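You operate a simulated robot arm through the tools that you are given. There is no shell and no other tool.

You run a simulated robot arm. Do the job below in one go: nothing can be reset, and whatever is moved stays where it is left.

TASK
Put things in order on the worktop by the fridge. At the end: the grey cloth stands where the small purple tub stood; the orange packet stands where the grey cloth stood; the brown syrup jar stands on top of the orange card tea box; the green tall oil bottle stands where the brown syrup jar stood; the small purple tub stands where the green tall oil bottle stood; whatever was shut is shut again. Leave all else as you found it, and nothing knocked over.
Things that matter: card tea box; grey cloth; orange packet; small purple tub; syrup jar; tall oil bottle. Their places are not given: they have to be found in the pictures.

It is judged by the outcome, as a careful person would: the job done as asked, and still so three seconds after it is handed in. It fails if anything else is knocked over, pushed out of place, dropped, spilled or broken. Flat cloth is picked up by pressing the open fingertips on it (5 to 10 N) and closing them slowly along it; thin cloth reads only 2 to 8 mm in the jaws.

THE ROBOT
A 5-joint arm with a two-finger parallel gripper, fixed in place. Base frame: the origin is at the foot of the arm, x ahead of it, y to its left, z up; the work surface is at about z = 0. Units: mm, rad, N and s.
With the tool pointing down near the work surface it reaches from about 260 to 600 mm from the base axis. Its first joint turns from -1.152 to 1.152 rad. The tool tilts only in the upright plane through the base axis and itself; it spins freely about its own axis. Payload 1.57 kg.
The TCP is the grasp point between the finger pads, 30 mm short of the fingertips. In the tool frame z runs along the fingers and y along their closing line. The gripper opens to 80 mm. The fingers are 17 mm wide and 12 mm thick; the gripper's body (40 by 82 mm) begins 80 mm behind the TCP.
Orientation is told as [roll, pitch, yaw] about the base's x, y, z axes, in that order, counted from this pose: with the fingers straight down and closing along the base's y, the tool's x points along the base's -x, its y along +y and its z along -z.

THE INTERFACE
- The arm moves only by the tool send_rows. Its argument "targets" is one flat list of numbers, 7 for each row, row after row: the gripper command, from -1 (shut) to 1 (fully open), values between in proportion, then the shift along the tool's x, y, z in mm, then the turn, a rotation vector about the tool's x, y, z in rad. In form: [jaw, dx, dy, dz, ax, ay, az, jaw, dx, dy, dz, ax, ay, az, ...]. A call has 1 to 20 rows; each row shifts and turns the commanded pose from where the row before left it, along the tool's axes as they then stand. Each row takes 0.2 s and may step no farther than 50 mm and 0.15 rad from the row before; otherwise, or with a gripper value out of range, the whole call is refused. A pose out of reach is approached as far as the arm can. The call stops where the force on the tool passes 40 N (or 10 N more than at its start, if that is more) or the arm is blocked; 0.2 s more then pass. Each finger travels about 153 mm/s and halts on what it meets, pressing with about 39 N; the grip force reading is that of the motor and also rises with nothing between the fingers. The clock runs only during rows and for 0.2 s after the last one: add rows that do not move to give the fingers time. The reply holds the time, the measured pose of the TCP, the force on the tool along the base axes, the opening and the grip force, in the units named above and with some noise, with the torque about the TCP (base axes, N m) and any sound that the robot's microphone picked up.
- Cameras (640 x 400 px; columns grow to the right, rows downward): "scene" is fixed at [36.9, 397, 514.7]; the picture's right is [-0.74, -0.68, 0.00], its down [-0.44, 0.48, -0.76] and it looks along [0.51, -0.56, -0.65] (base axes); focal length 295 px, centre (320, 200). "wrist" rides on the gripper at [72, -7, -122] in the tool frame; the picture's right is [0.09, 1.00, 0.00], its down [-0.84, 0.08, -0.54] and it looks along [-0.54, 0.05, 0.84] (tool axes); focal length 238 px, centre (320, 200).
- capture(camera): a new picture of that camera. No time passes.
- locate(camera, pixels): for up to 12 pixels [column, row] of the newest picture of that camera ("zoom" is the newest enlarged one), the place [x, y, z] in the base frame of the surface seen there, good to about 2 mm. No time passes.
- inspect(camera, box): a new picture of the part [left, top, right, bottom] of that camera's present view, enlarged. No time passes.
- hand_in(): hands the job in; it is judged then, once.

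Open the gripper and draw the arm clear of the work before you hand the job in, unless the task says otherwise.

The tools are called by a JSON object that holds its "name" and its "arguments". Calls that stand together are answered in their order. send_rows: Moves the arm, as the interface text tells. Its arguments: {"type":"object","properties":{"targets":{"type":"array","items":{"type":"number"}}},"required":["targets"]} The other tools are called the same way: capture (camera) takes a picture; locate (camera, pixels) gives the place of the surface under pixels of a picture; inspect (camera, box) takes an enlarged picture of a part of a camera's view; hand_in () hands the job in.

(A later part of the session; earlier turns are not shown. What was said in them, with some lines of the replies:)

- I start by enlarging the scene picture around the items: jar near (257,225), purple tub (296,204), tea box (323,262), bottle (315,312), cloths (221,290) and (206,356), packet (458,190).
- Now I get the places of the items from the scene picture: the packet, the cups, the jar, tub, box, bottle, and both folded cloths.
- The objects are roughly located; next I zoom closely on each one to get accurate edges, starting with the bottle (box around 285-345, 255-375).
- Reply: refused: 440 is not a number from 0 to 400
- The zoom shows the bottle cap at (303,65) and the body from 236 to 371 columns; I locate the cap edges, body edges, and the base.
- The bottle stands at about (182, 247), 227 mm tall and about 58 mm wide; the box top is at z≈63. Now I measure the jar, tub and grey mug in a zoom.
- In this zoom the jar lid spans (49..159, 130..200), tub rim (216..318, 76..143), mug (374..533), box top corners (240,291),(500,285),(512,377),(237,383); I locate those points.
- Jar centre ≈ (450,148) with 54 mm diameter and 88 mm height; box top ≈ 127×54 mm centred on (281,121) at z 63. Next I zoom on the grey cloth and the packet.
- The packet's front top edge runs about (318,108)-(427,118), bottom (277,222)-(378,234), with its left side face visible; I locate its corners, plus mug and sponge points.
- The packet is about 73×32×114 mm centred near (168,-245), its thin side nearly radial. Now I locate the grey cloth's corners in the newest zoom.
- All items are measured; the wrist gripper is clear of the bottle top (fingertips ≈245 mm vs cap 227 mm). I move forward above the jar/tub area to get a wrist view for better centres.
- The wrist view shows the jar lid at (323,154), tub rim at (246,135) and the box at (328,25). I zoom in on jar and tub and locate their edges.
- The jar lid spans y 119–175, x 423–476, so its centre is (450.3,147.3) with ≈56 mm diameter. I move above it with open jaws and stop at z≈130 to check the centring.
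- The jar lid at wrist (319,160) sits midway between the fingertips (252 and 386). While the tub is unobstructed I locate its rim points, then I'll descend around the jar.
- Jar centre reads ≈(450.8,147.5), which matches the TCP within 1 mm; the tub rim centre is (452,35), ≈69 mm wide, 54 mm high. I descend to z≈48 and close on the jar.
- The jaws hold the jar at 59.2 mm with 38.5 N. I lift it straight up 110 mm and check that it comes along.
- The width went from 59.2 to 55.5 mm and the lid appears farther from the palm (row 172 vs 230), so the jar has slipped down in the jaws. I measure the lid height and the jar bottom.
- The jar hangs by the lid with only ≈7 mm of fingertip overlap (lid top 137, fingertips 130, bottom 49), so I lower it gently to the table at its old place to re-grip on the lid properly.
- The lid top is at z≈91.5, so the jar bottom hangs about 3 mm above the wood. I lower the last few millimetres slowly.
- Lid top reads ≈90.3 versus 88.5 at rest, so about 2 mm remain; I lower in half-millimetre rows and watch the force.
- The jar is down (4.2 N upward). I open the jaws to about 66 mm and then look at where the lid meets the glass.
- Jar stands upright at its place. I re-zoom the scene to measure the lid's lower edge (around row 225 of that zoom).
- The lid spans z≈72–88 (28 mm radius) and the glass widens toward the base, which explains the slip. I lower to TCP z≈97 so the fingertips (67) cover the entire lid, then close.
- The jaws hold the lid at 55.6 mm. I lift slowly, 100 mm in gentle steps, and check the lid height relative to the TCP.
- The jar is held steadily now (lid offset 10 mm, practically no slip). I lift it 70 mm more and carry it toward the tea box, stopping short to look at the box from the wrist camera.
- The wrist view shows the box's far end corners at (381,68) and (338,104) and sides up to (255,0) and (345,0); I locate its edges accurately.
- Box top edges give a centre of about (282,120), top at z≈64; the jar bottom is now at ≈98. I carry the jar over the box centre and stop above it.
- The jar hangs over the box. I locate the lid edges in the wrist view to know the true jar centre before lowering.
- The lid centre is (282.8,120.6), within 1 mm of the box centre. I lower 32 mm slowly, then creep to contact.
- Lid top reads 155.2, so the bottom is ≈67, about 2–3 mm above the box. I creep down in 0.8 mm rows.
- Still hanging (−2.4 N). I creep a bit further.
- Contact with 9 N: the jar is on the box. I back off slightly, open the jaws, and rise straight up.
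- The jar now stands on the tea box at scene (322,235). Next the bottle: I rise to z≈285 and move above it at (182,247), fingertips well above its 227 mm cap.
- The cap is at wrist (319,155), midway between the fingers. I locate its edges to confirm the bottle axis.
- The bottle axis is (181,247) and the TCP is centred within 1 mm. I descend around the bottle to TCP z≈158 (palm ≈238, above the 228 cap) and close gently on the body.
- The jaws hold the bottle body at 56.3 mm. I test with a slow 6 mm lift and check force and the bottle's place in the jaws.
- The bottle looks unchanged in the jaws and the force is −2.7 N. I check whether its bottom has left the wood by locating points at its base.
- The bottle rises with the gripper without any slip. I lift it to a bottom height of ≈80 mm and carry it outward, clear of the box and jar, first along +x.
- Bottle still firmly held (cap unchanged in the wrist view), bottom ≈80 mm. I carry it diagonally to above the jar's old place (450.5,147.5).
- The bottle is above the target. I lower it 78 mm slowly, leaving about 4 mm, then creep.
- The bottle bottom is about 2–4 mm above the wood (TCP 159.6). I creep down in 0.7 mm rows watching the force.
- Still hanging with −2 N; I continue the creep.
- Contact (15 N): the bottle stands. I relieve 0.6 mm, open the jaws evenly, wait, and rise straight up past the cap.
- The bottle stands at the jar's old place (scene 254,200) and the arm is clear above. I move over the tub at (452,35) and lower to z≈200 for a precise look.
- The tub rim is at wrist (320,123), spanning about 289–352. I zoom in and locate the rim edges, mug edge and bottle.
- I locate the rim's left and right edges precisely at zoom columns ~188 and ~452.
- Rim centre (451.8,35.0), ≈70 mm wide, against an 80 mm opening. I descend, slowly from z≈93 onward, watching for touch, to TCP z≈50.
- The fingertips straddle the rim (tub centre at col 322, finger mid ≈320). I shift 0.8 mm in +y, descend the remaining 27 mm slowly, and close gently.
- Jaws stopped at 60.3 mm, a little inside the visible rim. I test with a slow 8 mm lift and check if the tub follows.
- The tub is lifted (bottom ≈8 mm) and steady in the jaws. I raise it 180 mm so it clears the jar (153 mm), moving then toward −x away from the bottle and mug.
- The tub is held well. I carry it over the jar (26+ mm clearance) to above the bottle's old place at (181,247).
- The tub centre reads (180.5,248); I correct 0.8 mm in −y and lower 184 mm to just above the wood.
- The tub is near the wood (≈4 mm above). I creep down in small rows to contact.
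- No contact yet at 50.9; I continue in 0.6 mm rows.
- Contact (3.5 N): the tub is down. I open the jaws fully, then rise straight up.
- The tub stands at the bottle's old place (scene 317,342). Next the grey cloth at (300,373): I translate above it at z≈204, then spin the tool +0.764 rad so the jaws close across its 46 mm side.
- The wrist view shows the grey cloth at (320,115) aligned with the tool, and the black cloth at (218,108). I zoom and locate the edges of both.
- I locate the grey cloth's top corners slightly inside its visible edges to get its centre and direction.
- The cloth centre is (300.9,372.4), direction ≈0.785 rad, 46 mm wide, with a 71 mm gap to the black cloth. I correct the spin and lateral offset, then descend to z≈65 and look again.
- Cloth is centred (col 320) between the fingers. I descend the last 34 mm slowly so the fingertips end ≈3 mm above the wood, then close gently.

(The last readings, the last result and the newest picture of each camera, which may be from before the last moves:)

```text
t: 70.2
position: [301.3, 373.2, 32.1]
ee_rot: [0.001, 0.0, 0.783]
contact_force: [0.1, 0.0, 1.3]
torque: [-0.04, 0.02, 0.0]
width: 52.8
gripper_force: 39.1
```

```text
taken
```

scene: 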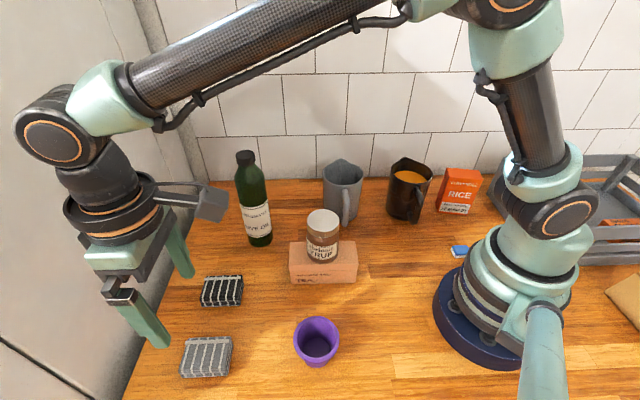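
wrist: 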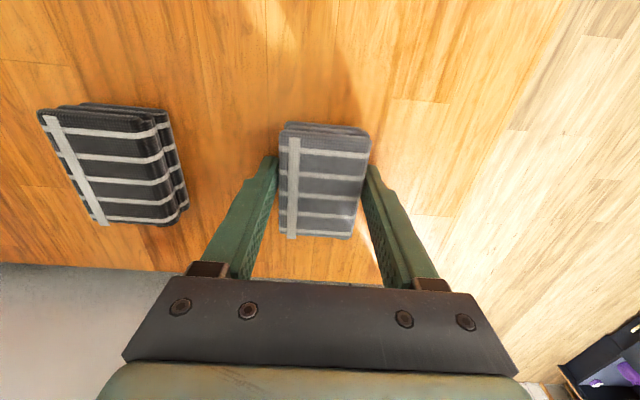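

The jaws stopped at 52.8 mm with 39 N: the folded cloth is gripped like a block. I command full close and test-lift 8 mm slowly.

{"name": "send_rows", "arguments": {"targets": [-1, 0, 0, 0, 0, 0, 0, -1, 0, 0, 0, 0, 0, 0, -1, 0, 0, -1, 0, 0, 0, -1, 0, 0, -2, 0, 0, 0, -1, 0, 0, -2, 0, 0, 0, -1, 0, 0, -3, 0, 0, 0, -1, 0, 0, 0, 0, 0, 0]}}

{"name": "capture", "arguments": {"camera": "wrist"}}

{"name": "inspect", "arguments": {"camera": "scene", "box": [140, 280, 280, 395]}}

```text
t: 71.8
position: [300.2, 373.6, 40.0]
ee_rot: [-0.001, -0.001, 0.783]
contact_force: [-0.1, 0.2, -0.9]
torque: [0.02, -0.03, 0.0]
width: 53.0
gripper_force: 38.8
```

```text
taken
```

wrist: 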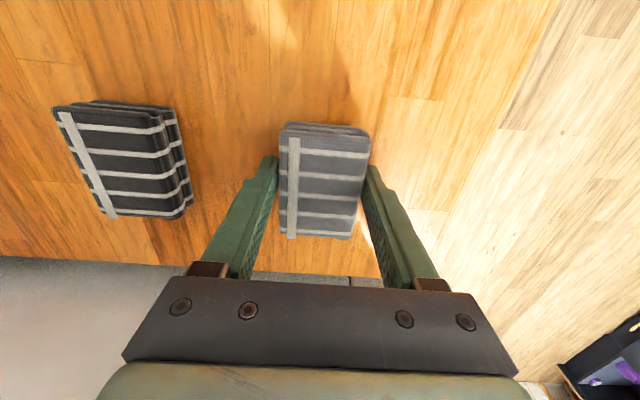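

```text
3.48 times, centred on (210, 338) of scene
```

zoom: 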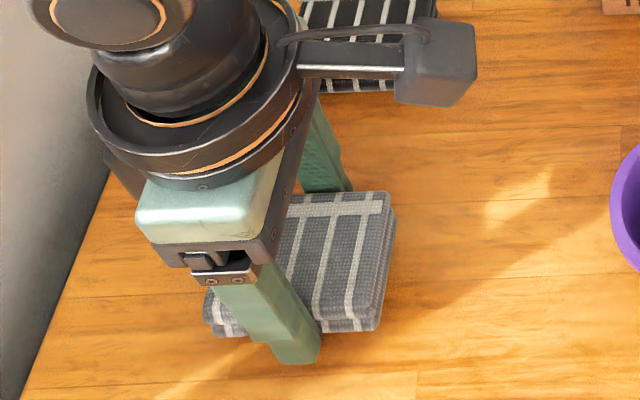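

The cloth is lifted cleanly. I raise it 250 mm to z≈290 (above the 227 mm bottle) and spin back to yaw 0 in place.

{"name": "send_rows", "arguments": {"targets": [-1, 0, 0, -8, 0, 0, 0, -1, 0, 0, -20, 0, 0, 0, -1, 0, 0, -35, 0, 0, 0, -1, 0, 0, -42, 0, 0, 0, -1, 0, 0, -45, 0, 0, 0, -1, 0, 0, -45, 0, 0, 0, -1, 0, 0, -35, 0, 0, 0, -1, 0, 0, -20, 0, 0, 0, -1, 0, 0, 0, 0, 0, 0.1, -1, 0, 0, 0, 0, 0, 0.14, -1, 0, 0, 0, 0, 0, 0.14, -1, 0, 0, 0, 0, 0, 0.14, -1, 0, 0, 0, 0, 0, 0.14, -1, 0, 0, 0, 0, 0, 0.124, -1, 0, 0, 0, 0, 0, 0]}}

{"name": "capture", "arguments": {"camera": "wrist"}}

{"name": "capture", "arguments": {"camera": "scene"}}

```text
t: 75.0
position: [300.6, 372.9, 291.4]
ee_rot: [0.0, 0.0, 0.0]
contact_force: [-1.4, 0.4, 0.7]
torque: [-0.05, -0.04, 0.03]
width: 53.0
gripper_force: 38.9
```

```text
taken
```

wrist: 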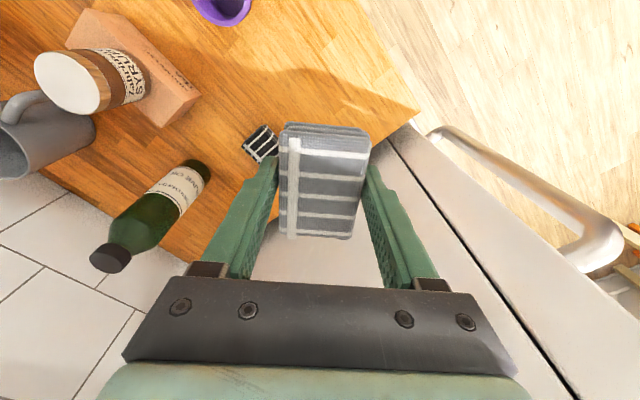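

```text
taken
```

scene: 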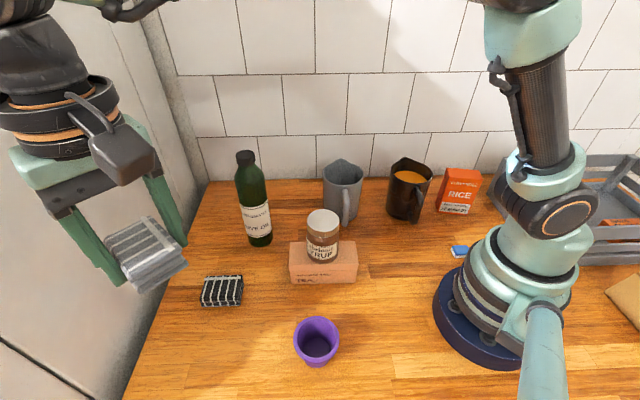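

The cloth is secure at z≈291, yaw 0. I carry it across, above the bottle's height, to over the tub's old place (452,35).

{"name": "send_rows", "arguments": {"targets": [-1, -6.1, -13.5, 0, 0, 0, 0, -1, -12.1, -27, 0, 0, 0, 0, -1, -16.7, -37.2, 0, 0, 0, 0, -1, -18.2, -40.6, 0, 0, 0, 0, -1, -18.2, -40.6, 0, 0, 0, 0, -1, -18.2, -40.6, 0, 0, 0, 0, -1, -18.2, -40.6, 0, 0, 0, 0, -1, -16.7, -37.2, 0, 0, 0, 0, -1, -13.6, -30.4, 0, 0, 0, 0, -1, -9.1, -20.3, 0, 0, 0, 0, -1, -4.3, -10, 0, 0, 0, 0, -1, 0, 0, 0, 0, 0, 0]}}

{"name": "capture", "arguments": {"camera": "wrist"}}

{"name": "capture", "arguments": {"camera": "scene"}}

```text
t: 77.6
position: [452.3, 35.1, 289.6]
ee_rot: [-0.001, -0.001, 0.0]
contact_force: [0.3, 0.0, 0.0]
torque: [-0.01, 0.01, 0.02]
width: 52.9
gripper_force: 38.8
```

```text
taken
```

wrist: 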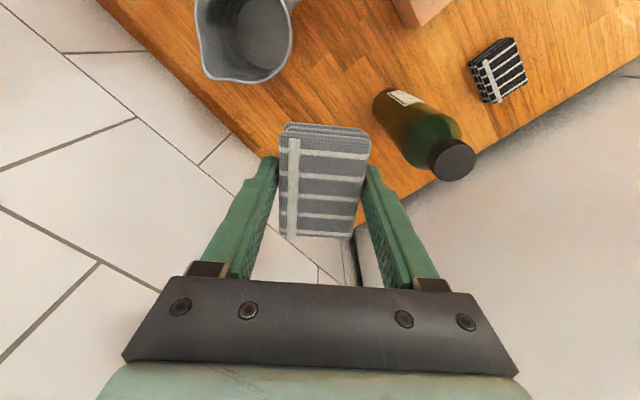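

```text
taken
```

scene: 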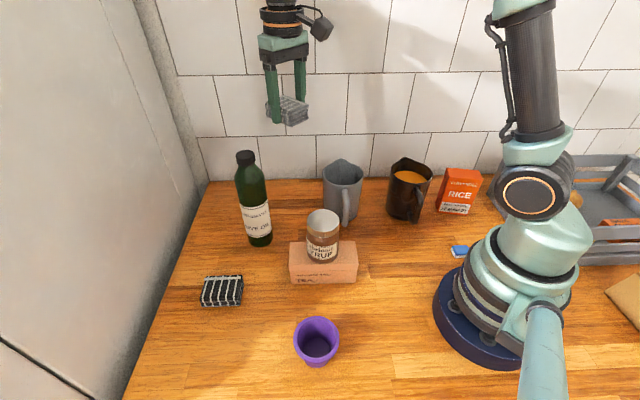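

The cloth hangs above the free spot. I lower it 250 mm to a few millimetres above the wood, between bottle and mug.

{"name": "send_rows", "arguments": {"targets": [-1, 0, 0, 15, 0, 0, 0, -1, 0, 0, 35, 0, 0, 0, -1, 0, 0, 42, 0, 0, 0, -1, 0, 0, 42, 0, 0, 0, -1, 0, 0, 42, 0, 0, 0, -1, 0, 0, 34, 0, 0, 0, -1, 0, 0, 20, 0, 0, 0, -1, 0, 0, 12, 0, 0, 0, -1, 0, 0, 6, 0, 0, 0, -1, 0, 0, 3, 0, 0, 0, -1, 0, 0, 0, 0, 0, 0]}}

{"name": "inspect", "arguments": {"camera": "scene", "box": [220, 110, 380, 240]}}

{"name": "capture", "arguments": {"camera": "wrist"}}

```text
t: 80.0
position: [451.9, 35.1, 39.4]
ee_rot: [0.001, 0.0, -0.001]
contact_force: [0.3, -0.2, 0.2]
torque: [-0.03, -0.01, 0.01]
width: 53.1
gripper_force: 38.9
```

```text
3.08 times, centred on (300, 175) of scene
```

zoom: 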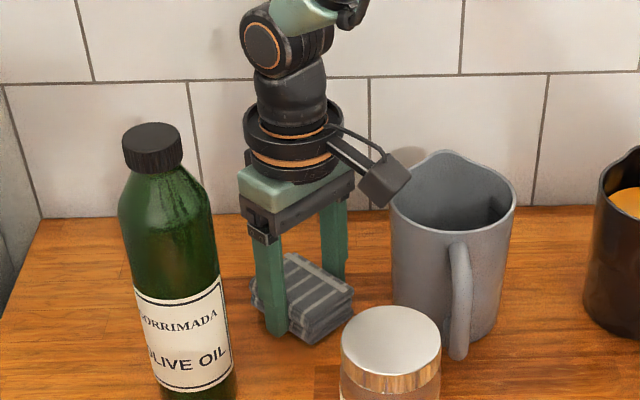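

```text
taken
```

wrist: 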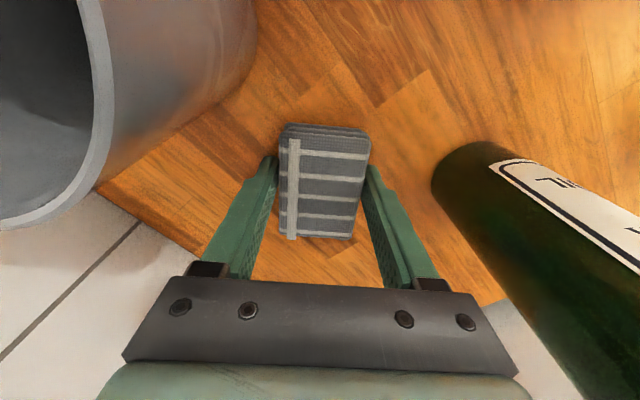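

About 7 mm remain (TCP 39.4, contact expected near 32). I creep down.

{"name": "send_rows", "arguments": {"targets": [-1, 0, 0, 2, 0, 0, 0, -1, 0, 0, 2, 0, 0, 0, -1, 0, 0, 1, 0, 0, 0, -1, 0, 0, 0.8, 0, 0, 0, -1, 0, 0, 0.6, 0, 0, 0, -1, 0, 0, 0, 0, 0, 0]}}

```text
t: 81.4
position: [452.5, 35.5, 33.2]
ee_rot: [0.0, 0.0, 0.0]
contact_force: [0.1, -0.4, -0.3]
torque: [0.0, 0.01, 0.0]
width: 52.7
gripper_force: 38.6
```

No contact yet at 33.2; a few more half-millimetre rows.

{"name": "send_rows", "arguments": {"targets": [-1, 0, 0, 0.5, 0, 0, 0, -1, 0, 0, 0.5, 0, 0, 0, -1, 0, 0, 0, 0, 0, 0]}}

```text
t: 82.2
position: [450.6, 34.8, 31.9]
ee_rot: [-0.001, -0.001, -0.001]
contact_force: [-3.0, -0.5, 9.3]
torque: [0.03, 0.06, -0.01]
width: 52.9
gripper_force: 39.1
```

Contact (9.3 N): the cloth is on the wood. I relieve slightly, open the jaws, and rise straight up to above the bottle height.

{"name": "send_rows", "arguments": {"targets": [-1, 0, 0, -0.4, 0, 0, 0, 0.4, 0, 0, 0, 0, 0, 0, 0.6, 0, 0, 0, 0, 0, 0, 0.8, 0, 0, 0, 0, 0, 0, 0.8, 0, 0, 0, 0, 0, 0, 0.8, 0, 0, -8, 0, 0, 0, 0.8, 0, 0, -20, 0, 0, 0, 0.8, 0, 0, -35, 0, 0, 0, 0.8, 0, 0, -45, 0, 0, 0, 0.8, 0, 0, -48, 0, 0, 0, 0.8, 0, 0, -48, 0, 0, 0, 0.8, 0, 0, -40, 0, 0, 0, 0.8, 0, 0, -14, 0, 0, 0, 0.8, 0, 0, 0, 0, 0, 0]}}

{"name": "capture", "arguments": {"camera": "wrist"}}

{"name": "capture", "arguments": {"camera": "scene"}}

```text
t: 85.2
position: [452.9, 34.6, 290.3]
ee_rot: [-0.001, -0.001, -0.001]
contact_force: [0.6, -0.2, 0.4]
torque: [0.0, 0.01, -0.03]
width: 72.1
gripper_force: 0.1
```

```text
taken
```

wrist: 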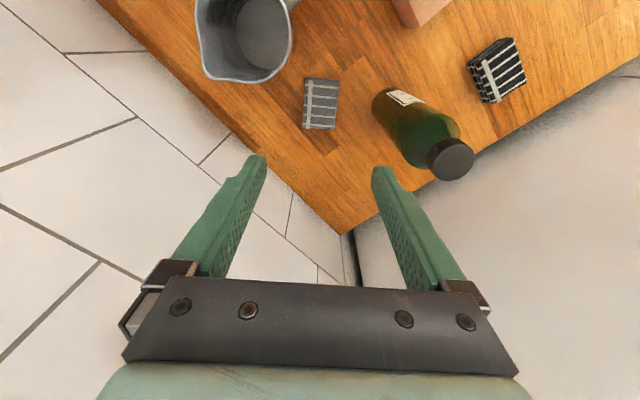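

```text
taken
```

scene: 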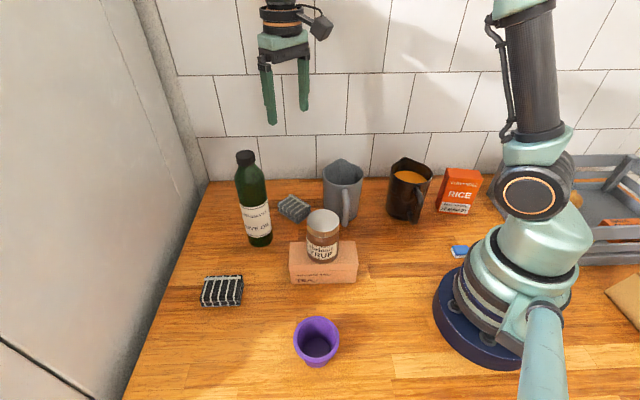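

The cloth now lies at the tub's old spot (scene 293,208). I go for the orange packet: travel at z≈290 to above (168,-245) and spin to yaw 0.56.

{"name": "send_rows", "arguments": {"targets": [1, 14, -14, 0, 0, 0, 0, 1, 28, -27.5, 0, 0, 0, 0, 1, 34, -33.4, 0, 0, 0, 0, 1, 34, -33.4, 0, 0, 0, 0, 1, 34, -33.4, 0, 0, 0, 0, 1, 34, -33.4, 0, 0, 0, 0, 1, 34, -33.4, 0, 0, 0, 0, 1, 34, -33.4, 0, 0, 0, 0, 1, 25, -24.5, 0, 0, 0, 0, 1, 14, -13.2, 0, 0, 0, 0, 1, 0, 0, 0, 0, 0, -0.14, 1, 0, 0, 0, 0, 0, -0.14, 1, 0, 0, 0, 0, 0, -0.14, 1, 0, 0, 0, 0, 0, -0.14, 1, 0, 0, 0, 0, 0, 0]}}

{"name": "capture", "arguments": {"camera": "wrist"}}

{"name": "capture", "arguments": {"camera": "scene"}}

```text
t: 88.4
position: [167.1, -244.7, 291.2]
ee_rot: [0.0, -0.001, 0.562]
contact_force: [-0.2, 0.1, -0.4]
torque: [-0.01, 0.01, -0.02]
width: 79.9
gripper_force: 0.0
```

```text
taken
```

wrist: 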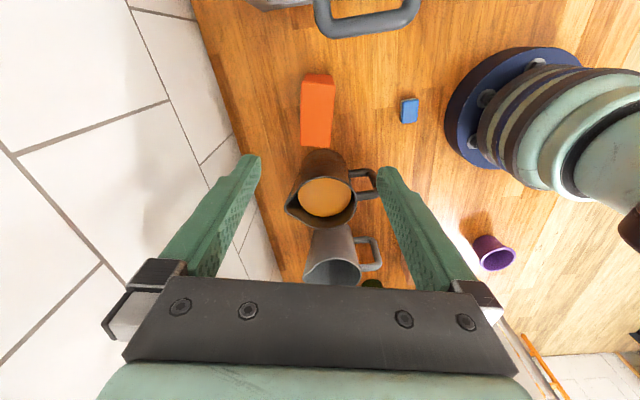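

```text
taken
```

scene: 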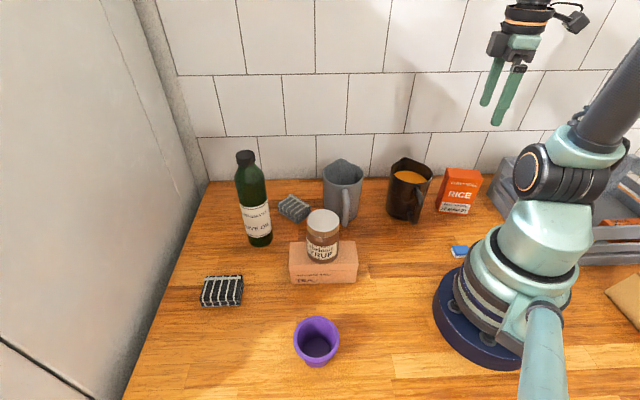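

The wrist view shows the packet's top face at about (302..335, 75..147). I zoom in and locate its top corners.

{"name": "inspect", "arguments": {"camera": "wrist", "box": [260, 50, 380, 160]}}

{"name": "locate", "arguments": {"camera": "zoom", "pixels": [[215, 180], [330, 180], [215, 340], [330, 340], [270, 250], [225, 100], [340, 100], [200, 260], [350, 260], [280, 345], [290, 130], [280, 180]]}}

```text
3.64 times, centred on (320, 105) of wrist
```

zoom: 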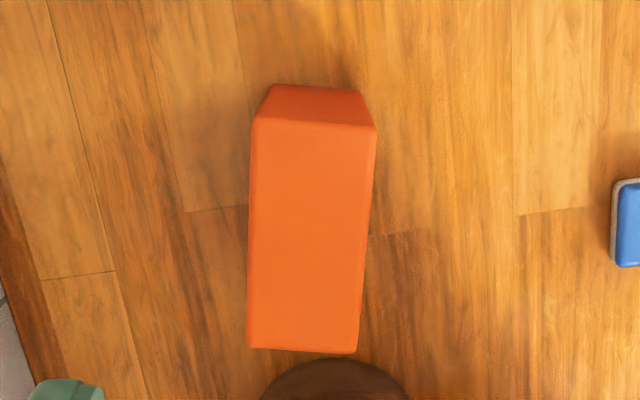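

```text
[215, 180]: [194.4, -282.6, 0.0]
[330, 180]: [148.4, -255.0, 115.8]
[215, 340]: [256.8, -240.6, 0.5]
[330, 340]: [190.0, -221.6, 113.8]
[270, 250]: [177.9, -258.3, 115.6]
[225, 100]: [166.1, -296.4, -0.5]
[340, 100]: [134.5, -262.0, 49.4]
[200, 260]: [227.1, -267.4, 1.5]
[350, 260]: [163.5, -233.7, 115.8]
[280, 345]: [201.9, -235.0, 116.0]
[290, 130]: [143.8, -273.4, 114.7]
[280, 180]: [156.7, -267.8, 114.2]
```

I locate the packet's four top corners (zoom (258,127), (370,133), (353,348), (252,343)).

{"name": "locate", "arguments": {"camera": "zoom", "pixels": [[258, 127], [369, 133], [352, 347], [252, 342], [251, 235], [364, 240], [313, 128], [300, 350], [310, 240]]}}

```text
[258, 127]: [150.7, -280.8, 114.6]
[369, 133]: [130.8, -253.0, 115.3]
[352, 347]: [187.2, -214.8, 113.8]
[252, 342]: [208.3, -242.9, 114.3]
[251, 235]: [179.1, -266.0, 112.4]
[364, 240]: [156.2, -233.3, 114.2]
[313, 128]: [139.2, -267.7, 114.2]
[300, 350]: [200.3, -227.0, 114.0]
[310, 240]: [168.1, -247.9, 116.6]
```

Packet top centre is (169.2,-247.8), direction ≈0.59 rad, 35 mm thick. I correct spin and offset, then descend to TCP z≈100 and look again.

{"name": "send_rows", "arguments": {"targets": [1, 0.2, -3.2, 0, 0, 0, -0.028, 1, 0, 0, 40, 0, 0, 0, 1, 0, 0, 45, 0, 0, 0, 1, 0, 0, 45, 0, 0, 0, 1, 0, 0, 35, 0, 0, 0, 1, 0, 0, 0, 0, 0, 0, 1, 0, 0, 0, 0, 0, 0]}}

{"name": "capture", "arguments": {"camera": "wrist"}}

{"name": "inspect", "arguments": {"camera": "scene", "box": [380, 80, 560, 240]}}

```text
t: 90.0
position: [167.0, -248.8, 125.0]
ee_rot: [0.001, 0.0, 0.589]
contact_force: [0.1, 0.6, 0.5]
torque: [0.04, -0.01, 0.04]
width: 79.9
gripper_force: 0.1
```

```text
taken
```

wrist: 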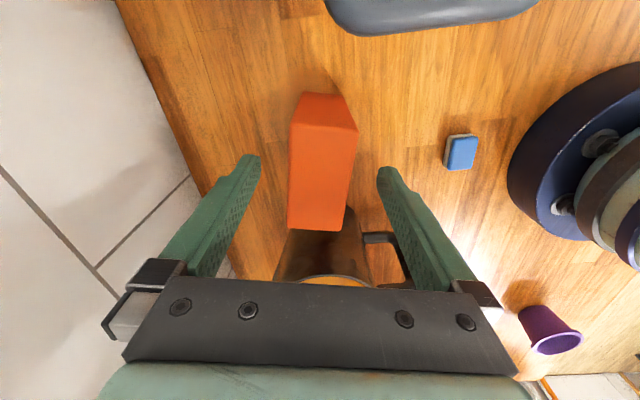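

```text
2.50 times, centred on (470, 160) of scene
```

zoom: 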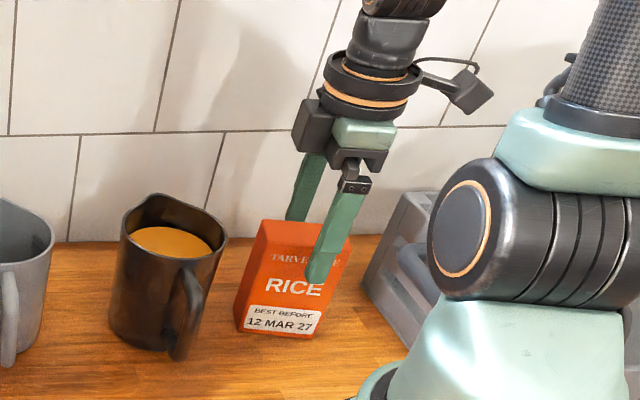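

The packet is centred between the open fingers. I descend 60 mm to TCP z≈65 and close gently on the packet's thin side.

{"name": "send_rows", "arguments": {"targets": [1, -1, 0, 20, 0, 0, 0, 1, 0, 0, 18, 0, 0, 0, 1, 0, 0, 14, 0, 0, 0, 1, 0, 0, 8, 0, 0, 0, 1, 0, 0, 0, 0, 0, 0, 0.6, 0, 0, 0, 0, 0, 0, 0.3, 0, 0, 0, 0, 0, 0, 0.1, 0, 0, 0, 0, 0, 0, -0.05, 0, 0, 0, 0, 0, 0, -0.2, 0, 0, 0, 0, 0, 0, -0.2, 0, 0, 0, 0, 0, 0]}}

{"name": "capture", "arguments": {"camera": "wrist"}}

```text
t: 92.4
position: [167.6, -247.6, 65.3]
ee_rot: [0.0, 0.001, 0.588]
contact_force: [0.7, -0.9, -0.3]
torque: [-0.01, -0.02, -0.01]
width: 39.8
gripper_force: 38.8
```

```text
taken
```

wrist: 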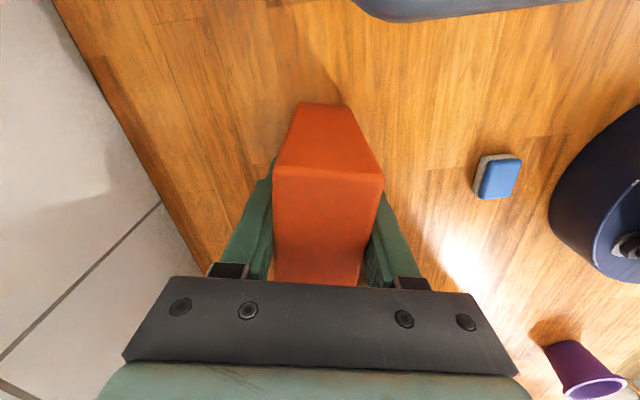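

The jaws hold the packet at 39.8 mm with 39 N. I test-lift 8 mm slowly.

{"name": "send_rows", "arguments": {"targets": [-0.5, 0, 0, 0, 0, 0, 0, -0.5, 0, 0, -1, 0, 0, 0, -0.5, 0, 0, -2, 0, 0, 0, -0.5, 0, 0, -2, 0, 0, 0, -0.5, 0, 0, -3, 0, 0, 0, -0.5, 0, 0, 0, 0, 0, 0]}}

{"name": "capture", "arguments": {"camera": "wrist"}}

{"name": "inspect", "arguments": {"camera": "scene", "box": [400, 110, 540, 240]}}

{"name": "locate", "arguments": {"camera": "zoom", "pixels": [[250, 300], [250, 312], [250, 318], [250, 325], [230, 190], [245, 250]]}}

```text
t: 93.8
position: [168.5, -246.7, 72.5]
ee_rot: [-0.002, -0.001, 0.59]
contact_force: [0.0, 0.8, -2.1]
torque: [0.03, 0.01, 0.0]
width: 39.7
gripper_force: 38.9
```

```text
taken
```

wrist: 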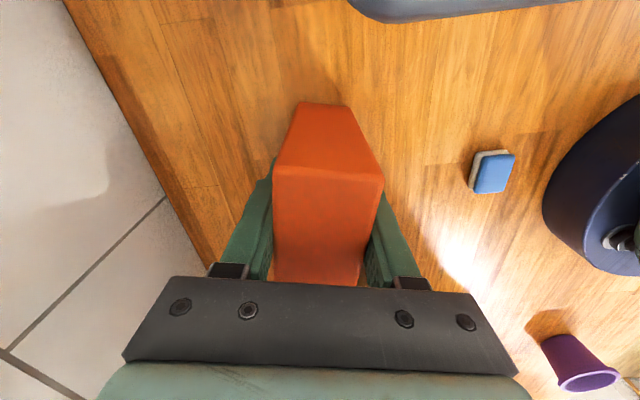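

```text
3.08 times, centred on (470, 175) of scene
```

zoom: 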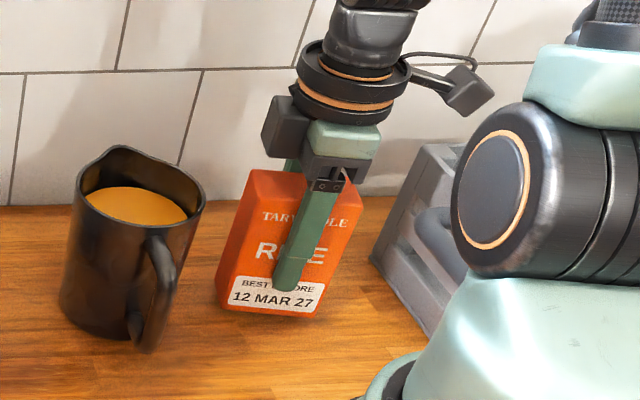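

```text
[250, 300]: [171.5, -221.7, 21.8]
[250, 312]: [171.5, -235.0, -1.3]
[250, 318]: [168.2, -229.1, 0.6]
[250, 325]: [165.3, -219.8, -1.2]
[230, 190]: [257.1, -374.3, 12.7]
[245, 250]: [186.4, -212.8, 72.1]
```

The packet lifts cleanly (2.1 N, no slip). I raise it to z≈287 (bottom ≈222, above everything except nothing nearby) and spin to yaw 0.785.

{"name": "send_rows", "arguments": {"targets": [-0.5, 0, 0, -8, 0, 0, 0, -0.5, 0, 0, -18, 0, 0, 0, -0.5, 0, 0, -30, 0, 0, 0, -0.5, 0, 0, -36, 0, 0, 0, -0.5, 0, 0, -38, 0, 0, 0, -0.5, 0, 0, -36, 0, 0, 0, -0.5, 0, 0, -28, 0, 0, 0, -0.5, 0, 0, -14, 0, 0, 0, -0.5, 0, 0, -6.5, 0, 0, 0, -0.5, 0, 0, 0, 0, 0, -0.065, -0.5, 0, 0, 0, 0, 0, -0.08, -0.5, 0, 0, 0, 0, 0, -0.05, -0.5, 0, 0, 0, 0, 0, 0]}}

{"name": "capture", "arguments": {"camera": "wrist"}}

{"name": "capture", "arguments": {"camera": "scene"}}

```text
t: 96.6
position: [168.8, -245.9, 288.0]
ee_rot: [0.0, -0.001, 0.784]
contact_force: [0.2, 0.3, -3.1]
torque: [-0.01, -0.03, 0.0]
width: 39.6
gripper_force: 39.0
```

```text
taken
```

wrist: 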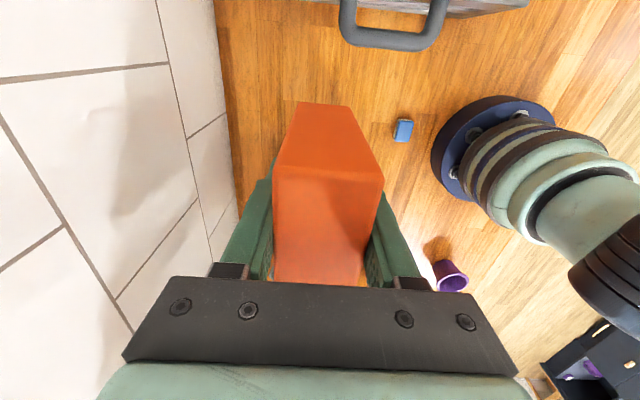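

```text
taken
```

scene: 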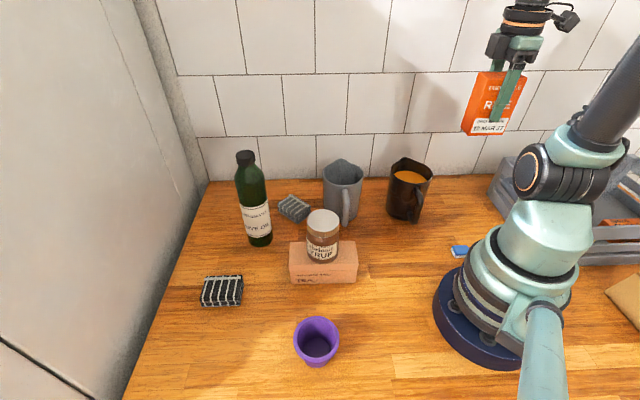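

The packet is steady in the jaws. I swing it on an arc at r≈300–310, passing above both mugs and the jar, to about (300,140).

{"name": "send_rows", "arguments": {"targets": [-0.5, -12, -0.5, 0, 0, 0, 0, -0.5, -25, -1.1, 0, 0, 0, 0, -0.5, -33, -1.4, 0, 0, 0, 0, -0.5, -35, -1.5, 0, 0, 0, 0, -0.5, -30.2, -1.3, 0, 0, 0, 0, -0.5, -26, 14.9, 0, 0, 0, 0, -0.5, -30, 17.2, 0, 0, 0, 0, -0.5, -31, 17.8, 0, 0, 0, 0, -0.5, -30, 17.2, 0, 0, 0, 0, -0.5, -22.3, 12.8, 0, 0, 0, 0, -0.5, -24, 27.7, 0, 0, 0, 0, -0.5, -27, 31.2, 0, 0, 0, 0, -0.5, -25, 28.9, 0, 0, 0, 0, -0.5, -15.9, 18.3, 0, 0, 0, 0, -0.5, 0, 0, 0, 0, 0, 0]}}

{"name": "capture", "arguments": {"camera": "wrist"}}

{"name": "capture", "arguments": {"camera": "scene"}}

```text
t: 99.8
position: [302.0, 140.4, 288.3]
ee_rot: [-0.001, 0.0, 0.783]
contact_force: [0.5, -0.4, -2.9]
torque: [-0.01, 0.01, 0.0]
width: 39.7
gripper_force: 38.9
```

```text
taken
```

wrist: 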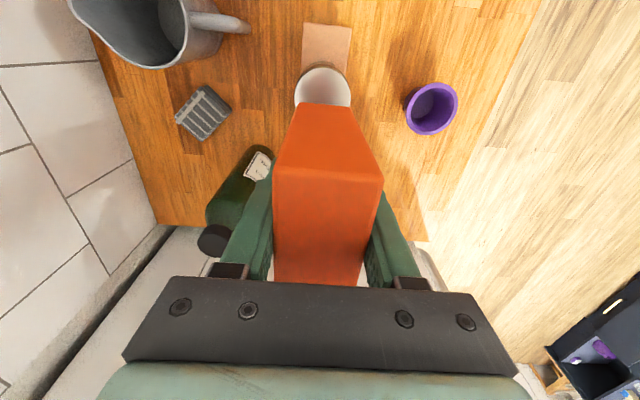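

```text
taken
```

scene: 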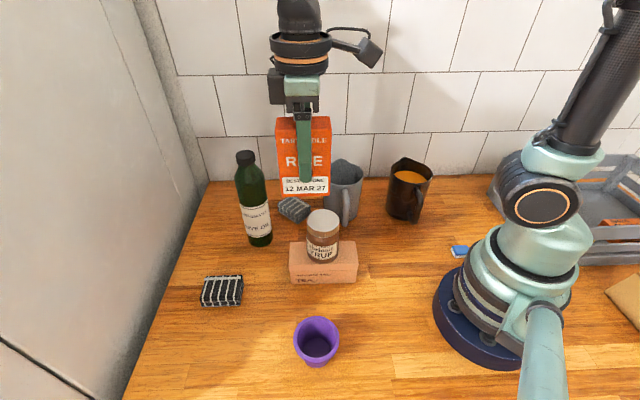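

All stands as left, and the packet is at (302,140) at z≈288. I carry it on to above the cloth's old place (300.9,372.4).

{"name": "send_rows", "arguments": {"targets": [-0.5, -12, 12, 0, 0, 0, 0, -0.5, -22, 22, 0, 0, 0, 0, -0.5, -30, 30.2, 0, 0, 0, 0, -0.5, -33, 33.2, 0, 0, 0, 0, -0.5, -33, 33.2, 0, 0, 0, 0, -0.5, -22, 22, 0, 0, 0, 0, -0.5, -11.7, 11.9, 0, 0, 0, 0, -0.5, 0, 0, 0, 0, 0, 0, -0.5, 0, 0, 0, 0, 0, 0]}}

{"name": "capture", "arguments": {"camera": "wrist"}}

{"name": "capture", "arguments": {"camera": "scene"}}

{"name": "locate", "arguments": {"camera": "wrist", "pixels": [[280, 180], [378, 182], [357, 280], [280, 278], [325, 230]]}}

```text
t: 101.8
position: [302.0, 372.4, 289.4]
ee_rot: [0.0, -0.001, 0.783]
contact_force: [-0.1, 0.3, -3.3]
torque: [0.03, -0.01, 0.01]
width: 40.1
gripper_force: 38.8
```

```text
taken
```

wrist: 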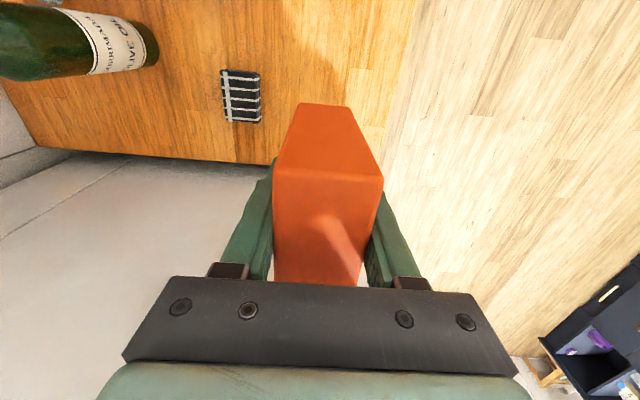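

```text
taken
```

scene: 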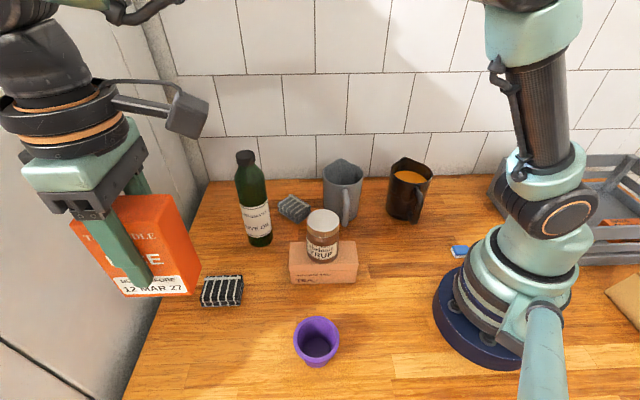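

```text
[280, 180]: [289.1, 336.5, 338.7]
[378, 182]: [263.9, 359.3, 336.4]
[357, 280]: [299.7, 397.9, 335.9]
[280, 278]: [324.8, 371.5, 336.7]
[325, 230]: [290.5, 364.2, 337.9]
```

The packet's centre reads ≈(300,371.5), on target. I lower it 219 mm to about 5 mm above the wood.

{"name": "send_rows", "arguments": {"targets": [-0.5, 0, 0, 12, 0, 0, 0, -0.5, 0, 0, 28, 0, 0, 0, -0.5, 0, 0, 36, 0, 0, 0, -0.5, 0, 0, 38, 0, 0, 0, -0.5, 0, 0, 36, 0, 0, 0, -0.5, 0, 0, 30, 0, 0, 0, -0.5, 0, 0, 20, 0, 0, 0, -0.5, 0, 0, 12, 0, 0, 0, -0.5, 0, 0, 5, 0, 0, 0, -0.5, 0, 0, 2, 0, 0, 0, -0.5, 0, 0, 0, 0, 0, 0]}}

{"name": "inspect", "arguments": {"camera": "scene", "box": [110, 250, 290, 395]}}

```text
t: 104.2
position: [303.2, 370.5, 68.8]
ee_rot: [-0.001, 0.001, 0.782]
contact_force: [-0.2, -0.5, -2.8]
torque: [0.01, -0.01, -0.04]
width: 39.7
gripper_force: 38.9
```

```text
2.76 times, centred on (200, 322) of scene
```

zoom: 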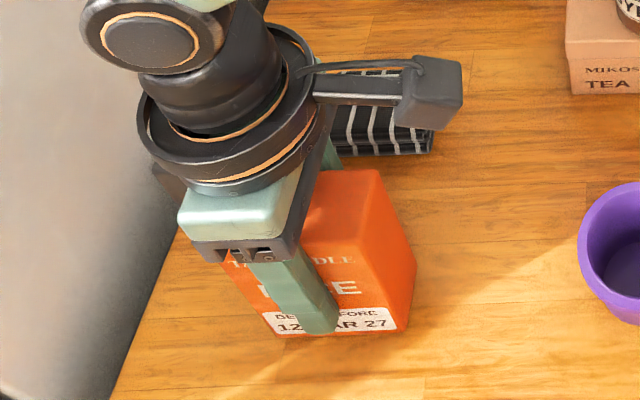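

The packet is ≈3–4 mm above the wood. I creep down to contact in small rows.

{"name": "send_rows", "arguments": {"targets": [-0.5, 0, 0, 1, 0, 0, 0, -0.5, 0, 0, 0.8, 0, 0, 0, -0.5, 0, 0, 0.6, 0, 0, 0, -0.5, 0, 0, 0, 0, 0, 0]}}

```text
t: 105.2
position: [301.9, 372.0, 65.4]
ee_rot: [0.001, -0.002, 0.782]
contact_force: [0.1, -0.7, -2.6]
torque: [0.0, -0.01, 0.02]
width: 39.6
gripper_force: 39.0
```

Still hanging at −2.6 N; I continue with half-millimetre rows.

{"name": "send_rows", "arguments": {"targets": [-0.5, 0, 0, 0.6, 0, 0, 0, -0.5, 0, 0, 0.6, 0, 0, 0, -0.5, 0, 0, 0, 0, 0, 0]}}

```text
t: 106.0
position: [302.1, 370.6, 65.1]
ee_rot: [0.001, 0.0, 0.782]
contact_force: [-1.5, -1.9, 3.0]
torque: [-0.03, 0.01, -0.02]
width: 39.9
gripper_force: 39.5
```

Contact: +3 N, the packet stands on the wood. I open the jaws to 72 mm and rise straight up.

{"name": "send_rows", "arguments": {"targets": [-0.5, 0, 0, 0.2, 0, 0, 0, 0.1, 0, 0, 0, 0, 0, 0, 0.3, 0, 0, 0, 0, 0, 0, 0.6, 0, 0, 0, 0, 0, 0, 0.8, 0, 0, 0, 0, 0, 0, 0.8, 0, 0, 0, 0, 0, 0, 0.8, 0, 0, -8, 0, 0, 0, 0.8, 0, 0, -22, 0, 0, 0, 0.8, 0, 0, -35, 0, 0, 0, 0.8, 0, 0, -45, 0, 0, 0, 0.8, 0, 0, -45, 0, 0, 0, 0.8, 0, 0, -45, 0, 0, 0, 0.8, 0, 0, -25, 0, 0, 0, 0.8, 0, 0, 0, 0, 0, 0]}}

{"name": "capture", "arguments": {"camera": "wrist"}}

{"name": "capture", "arguments": {"camera": "scene"}}

```text
t: 109.0
position: [302.1, 370.7, 290.9]
ee_rot: [0.001, 0.0, 0.782]
contact_force: [-1.1, 0.2, 0.5]
torque: [0.0, 0.01, 0.0]
width: 72.0
gripper_force: 0.2
```

```text
taken
```

wrist: 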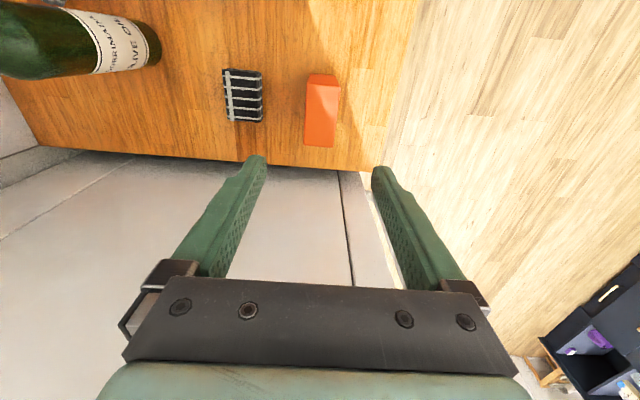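

```text
taken
```

scene: 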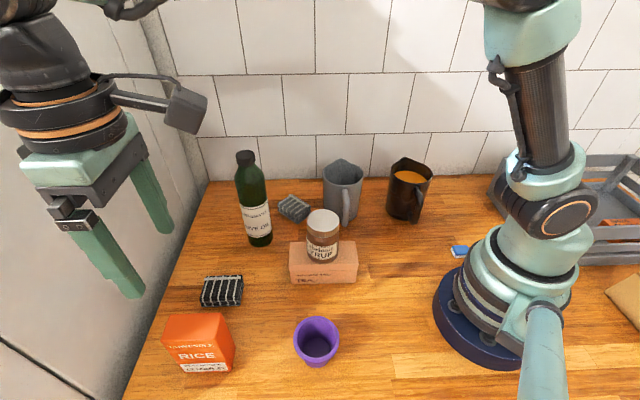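

All five items look placed and upright. I verify their final positions with zooms and locates before drawing the arm back.

{"name": "inspect", "arguments": {"camera": "scene", "box": [220, 140, 380, 290]}}

{"name": "locate", "arguments": {"camera": "zoom", "pixels": [[198, 48], [215, 205], [225, 283], [300, 180], [320, 195], [290, 165], [400, 225], [290, 290], [515, 285], [525, 340], [285, 352], [410, 335]]}}

{"name": "inspect", "arguments": {"camera": "scene", "box": [140, 250, 380, 395]}}

{"name": "locate", "arguments": {"camera": "zoom", "pixels": [[65, 180], [225, 175], [255, 245], [60, 255], [120, 325], [215, 80], [475, 190], [420, 240], [532, 235], [475, 282], [475, 308], [160, 215]]}}

```text
2.67 times, centred on (300, 215) of scene
```

zoom: 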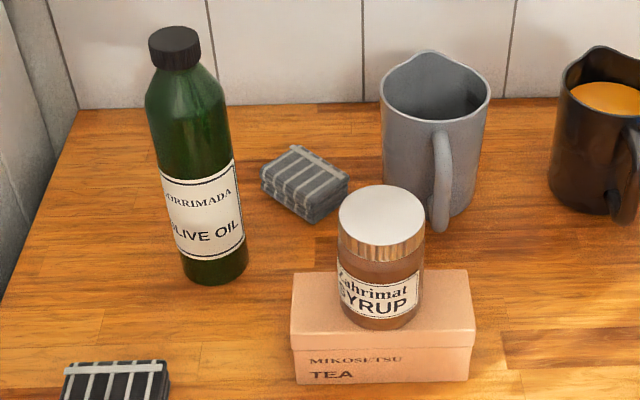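

```text
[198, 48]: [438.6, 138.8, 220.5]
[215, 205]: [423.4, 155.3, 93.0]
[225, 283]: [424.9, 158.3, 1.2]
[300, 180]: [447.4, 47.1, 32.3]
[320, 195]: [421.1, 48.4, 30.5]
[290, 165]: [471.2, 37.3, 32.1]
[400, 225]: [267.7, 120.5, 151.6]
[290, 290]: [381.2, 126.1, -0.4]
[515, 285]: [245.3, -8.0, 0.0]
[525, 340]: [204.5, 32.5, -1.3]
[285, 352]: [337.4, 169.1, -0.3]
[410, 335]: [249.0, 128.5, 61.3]
```

```text
2.67 times, centred on (260, 322) of scene
```

zoom: 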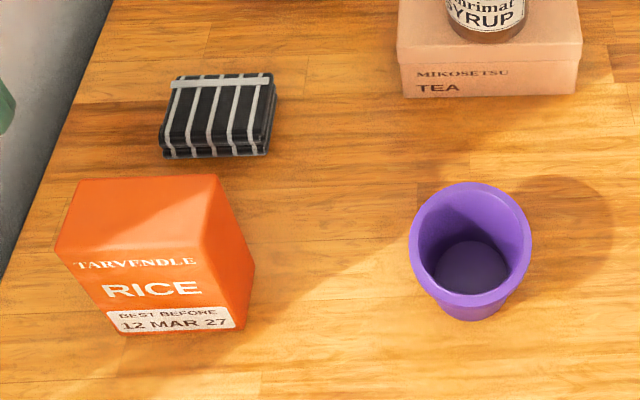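

```text
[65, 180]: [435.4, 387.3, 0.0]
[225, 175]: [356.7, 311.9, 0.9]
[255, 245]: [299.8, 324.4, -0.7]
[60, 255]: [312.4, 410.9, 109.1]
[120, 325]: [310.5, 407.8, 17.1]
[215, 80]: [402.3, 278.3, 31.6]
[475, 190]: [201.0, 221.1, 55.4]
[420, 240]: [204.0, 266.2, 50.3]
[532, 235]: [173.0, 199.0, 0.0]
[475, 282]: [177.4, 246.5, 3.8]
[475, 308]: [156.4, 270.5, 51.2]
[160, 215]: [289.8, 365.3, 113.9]
```

Everything is at its target (tub ≈(179,246), bottle ≈(450,148), cloth ≈(451,36), packet ≈(300,371), jar on the box). I open fully and retract the arm to near its start pose, spinning back to yaw 0.

{"name": "send_rows", "arguments": {"targets": [1, 14, -11, 0, 0, 0, 0, 1, 26, -21, 0, 0, 0, 0, 1, 32, -26, 0, 0, 0, 0, 1, 34, -27.5, 0, 0, 0, 0, 1, 32, -26, 0, 0, 0, 0, 1, 18.5, -14.9, 0, 0, 0, 0, 1, 0, 0, 0, 0, 0, 0.1303, 1, 0, 0, 0, 0, 0, 0.1303, 1, 0, 0, 0, 0, 0, 0.1303, 1, 0, 0, 0, 0, 0, 0.1303, 1, 0, 0, 0, 0, 0, 0.1303, 1, 0, 0, 0, 0, 0, 0.1303, 1, 0, 0, 0, 0, 0, 0]}}

{"name": "capture", "arguments": {"camera": "wrist"}}

{"name": "capture", "arguments": {"camera": "scene"}}

```text
t: 111.8
position: [279.2, 171.0, 289.3]
ee_rot: [0.0, -0.001, -0.002]
contact_force: [-0.4, 0.9, -0.4]
torque: [-0.04, -0.01, -0.01]
width: 80.0
gripper_force: 0.1
```

```text
taken
```

wrist: 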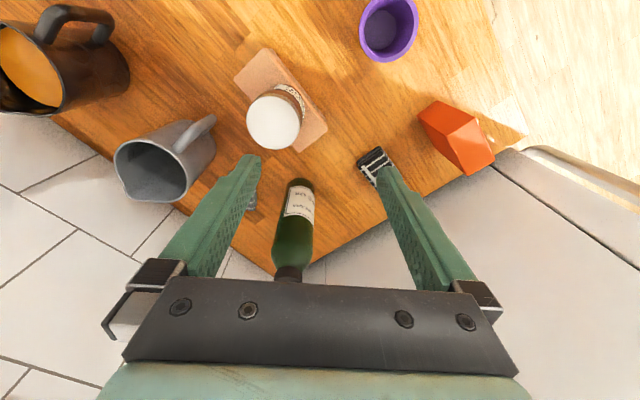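

```text
taken
```

scene: 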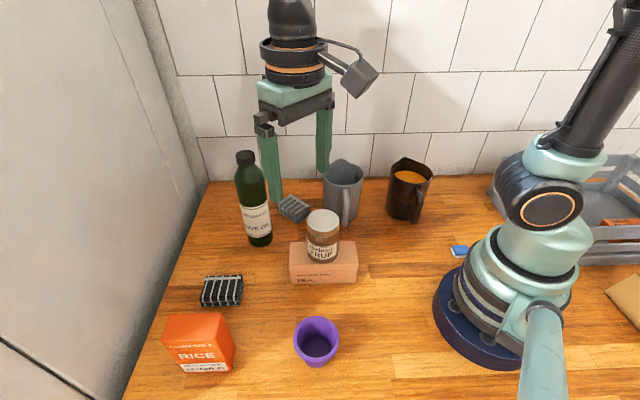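

The arm is back near its start pose with jaws open; packet, tub, bottle, cloth and jar all stand upright in their places, and the mugs, black cloth and sponge are unmoved. I hand the job in.

{"name": "hand_in", "arguments": {}}

```text
The job is handed in.
```

The worktop is in the order you asked for, and the job is handed in. The last pictures show everything upright and nothing knocked over.

| Item | Now stands | Final centre (x, y in mm) |
|---|---|---|
| Grey cloth | where the purple tub stood | about (451, 36) |
| Orange rice packet | where the grey cloth lay | about (300, 371) |
| Brown syrup jar | on top of the orange tea box | about (282, 120) |
| Green oil bottle | where the syrup jar stood | about (450, 148) |
| Small purple tub | where the oil bottle stood | about (179, 246) |

- **Accuracy:** by these readings each item is within about 3 mm of its target place.
- **Slip with the jar:** on the first lift the jar slid down in the jaws until only its lid was held. I set it back in its place, gripped it by the lid instead, and carried it from there without trouble.
- **Cloth turned:** the grey cloth lies at a different angle than before. I turned it about 45 degrees to keep the gripper clear of the grey mug.
- **Everything else:** I opened nothing. Both mugs, the black cloth, the blue sponge and the crate look as they did at the start.
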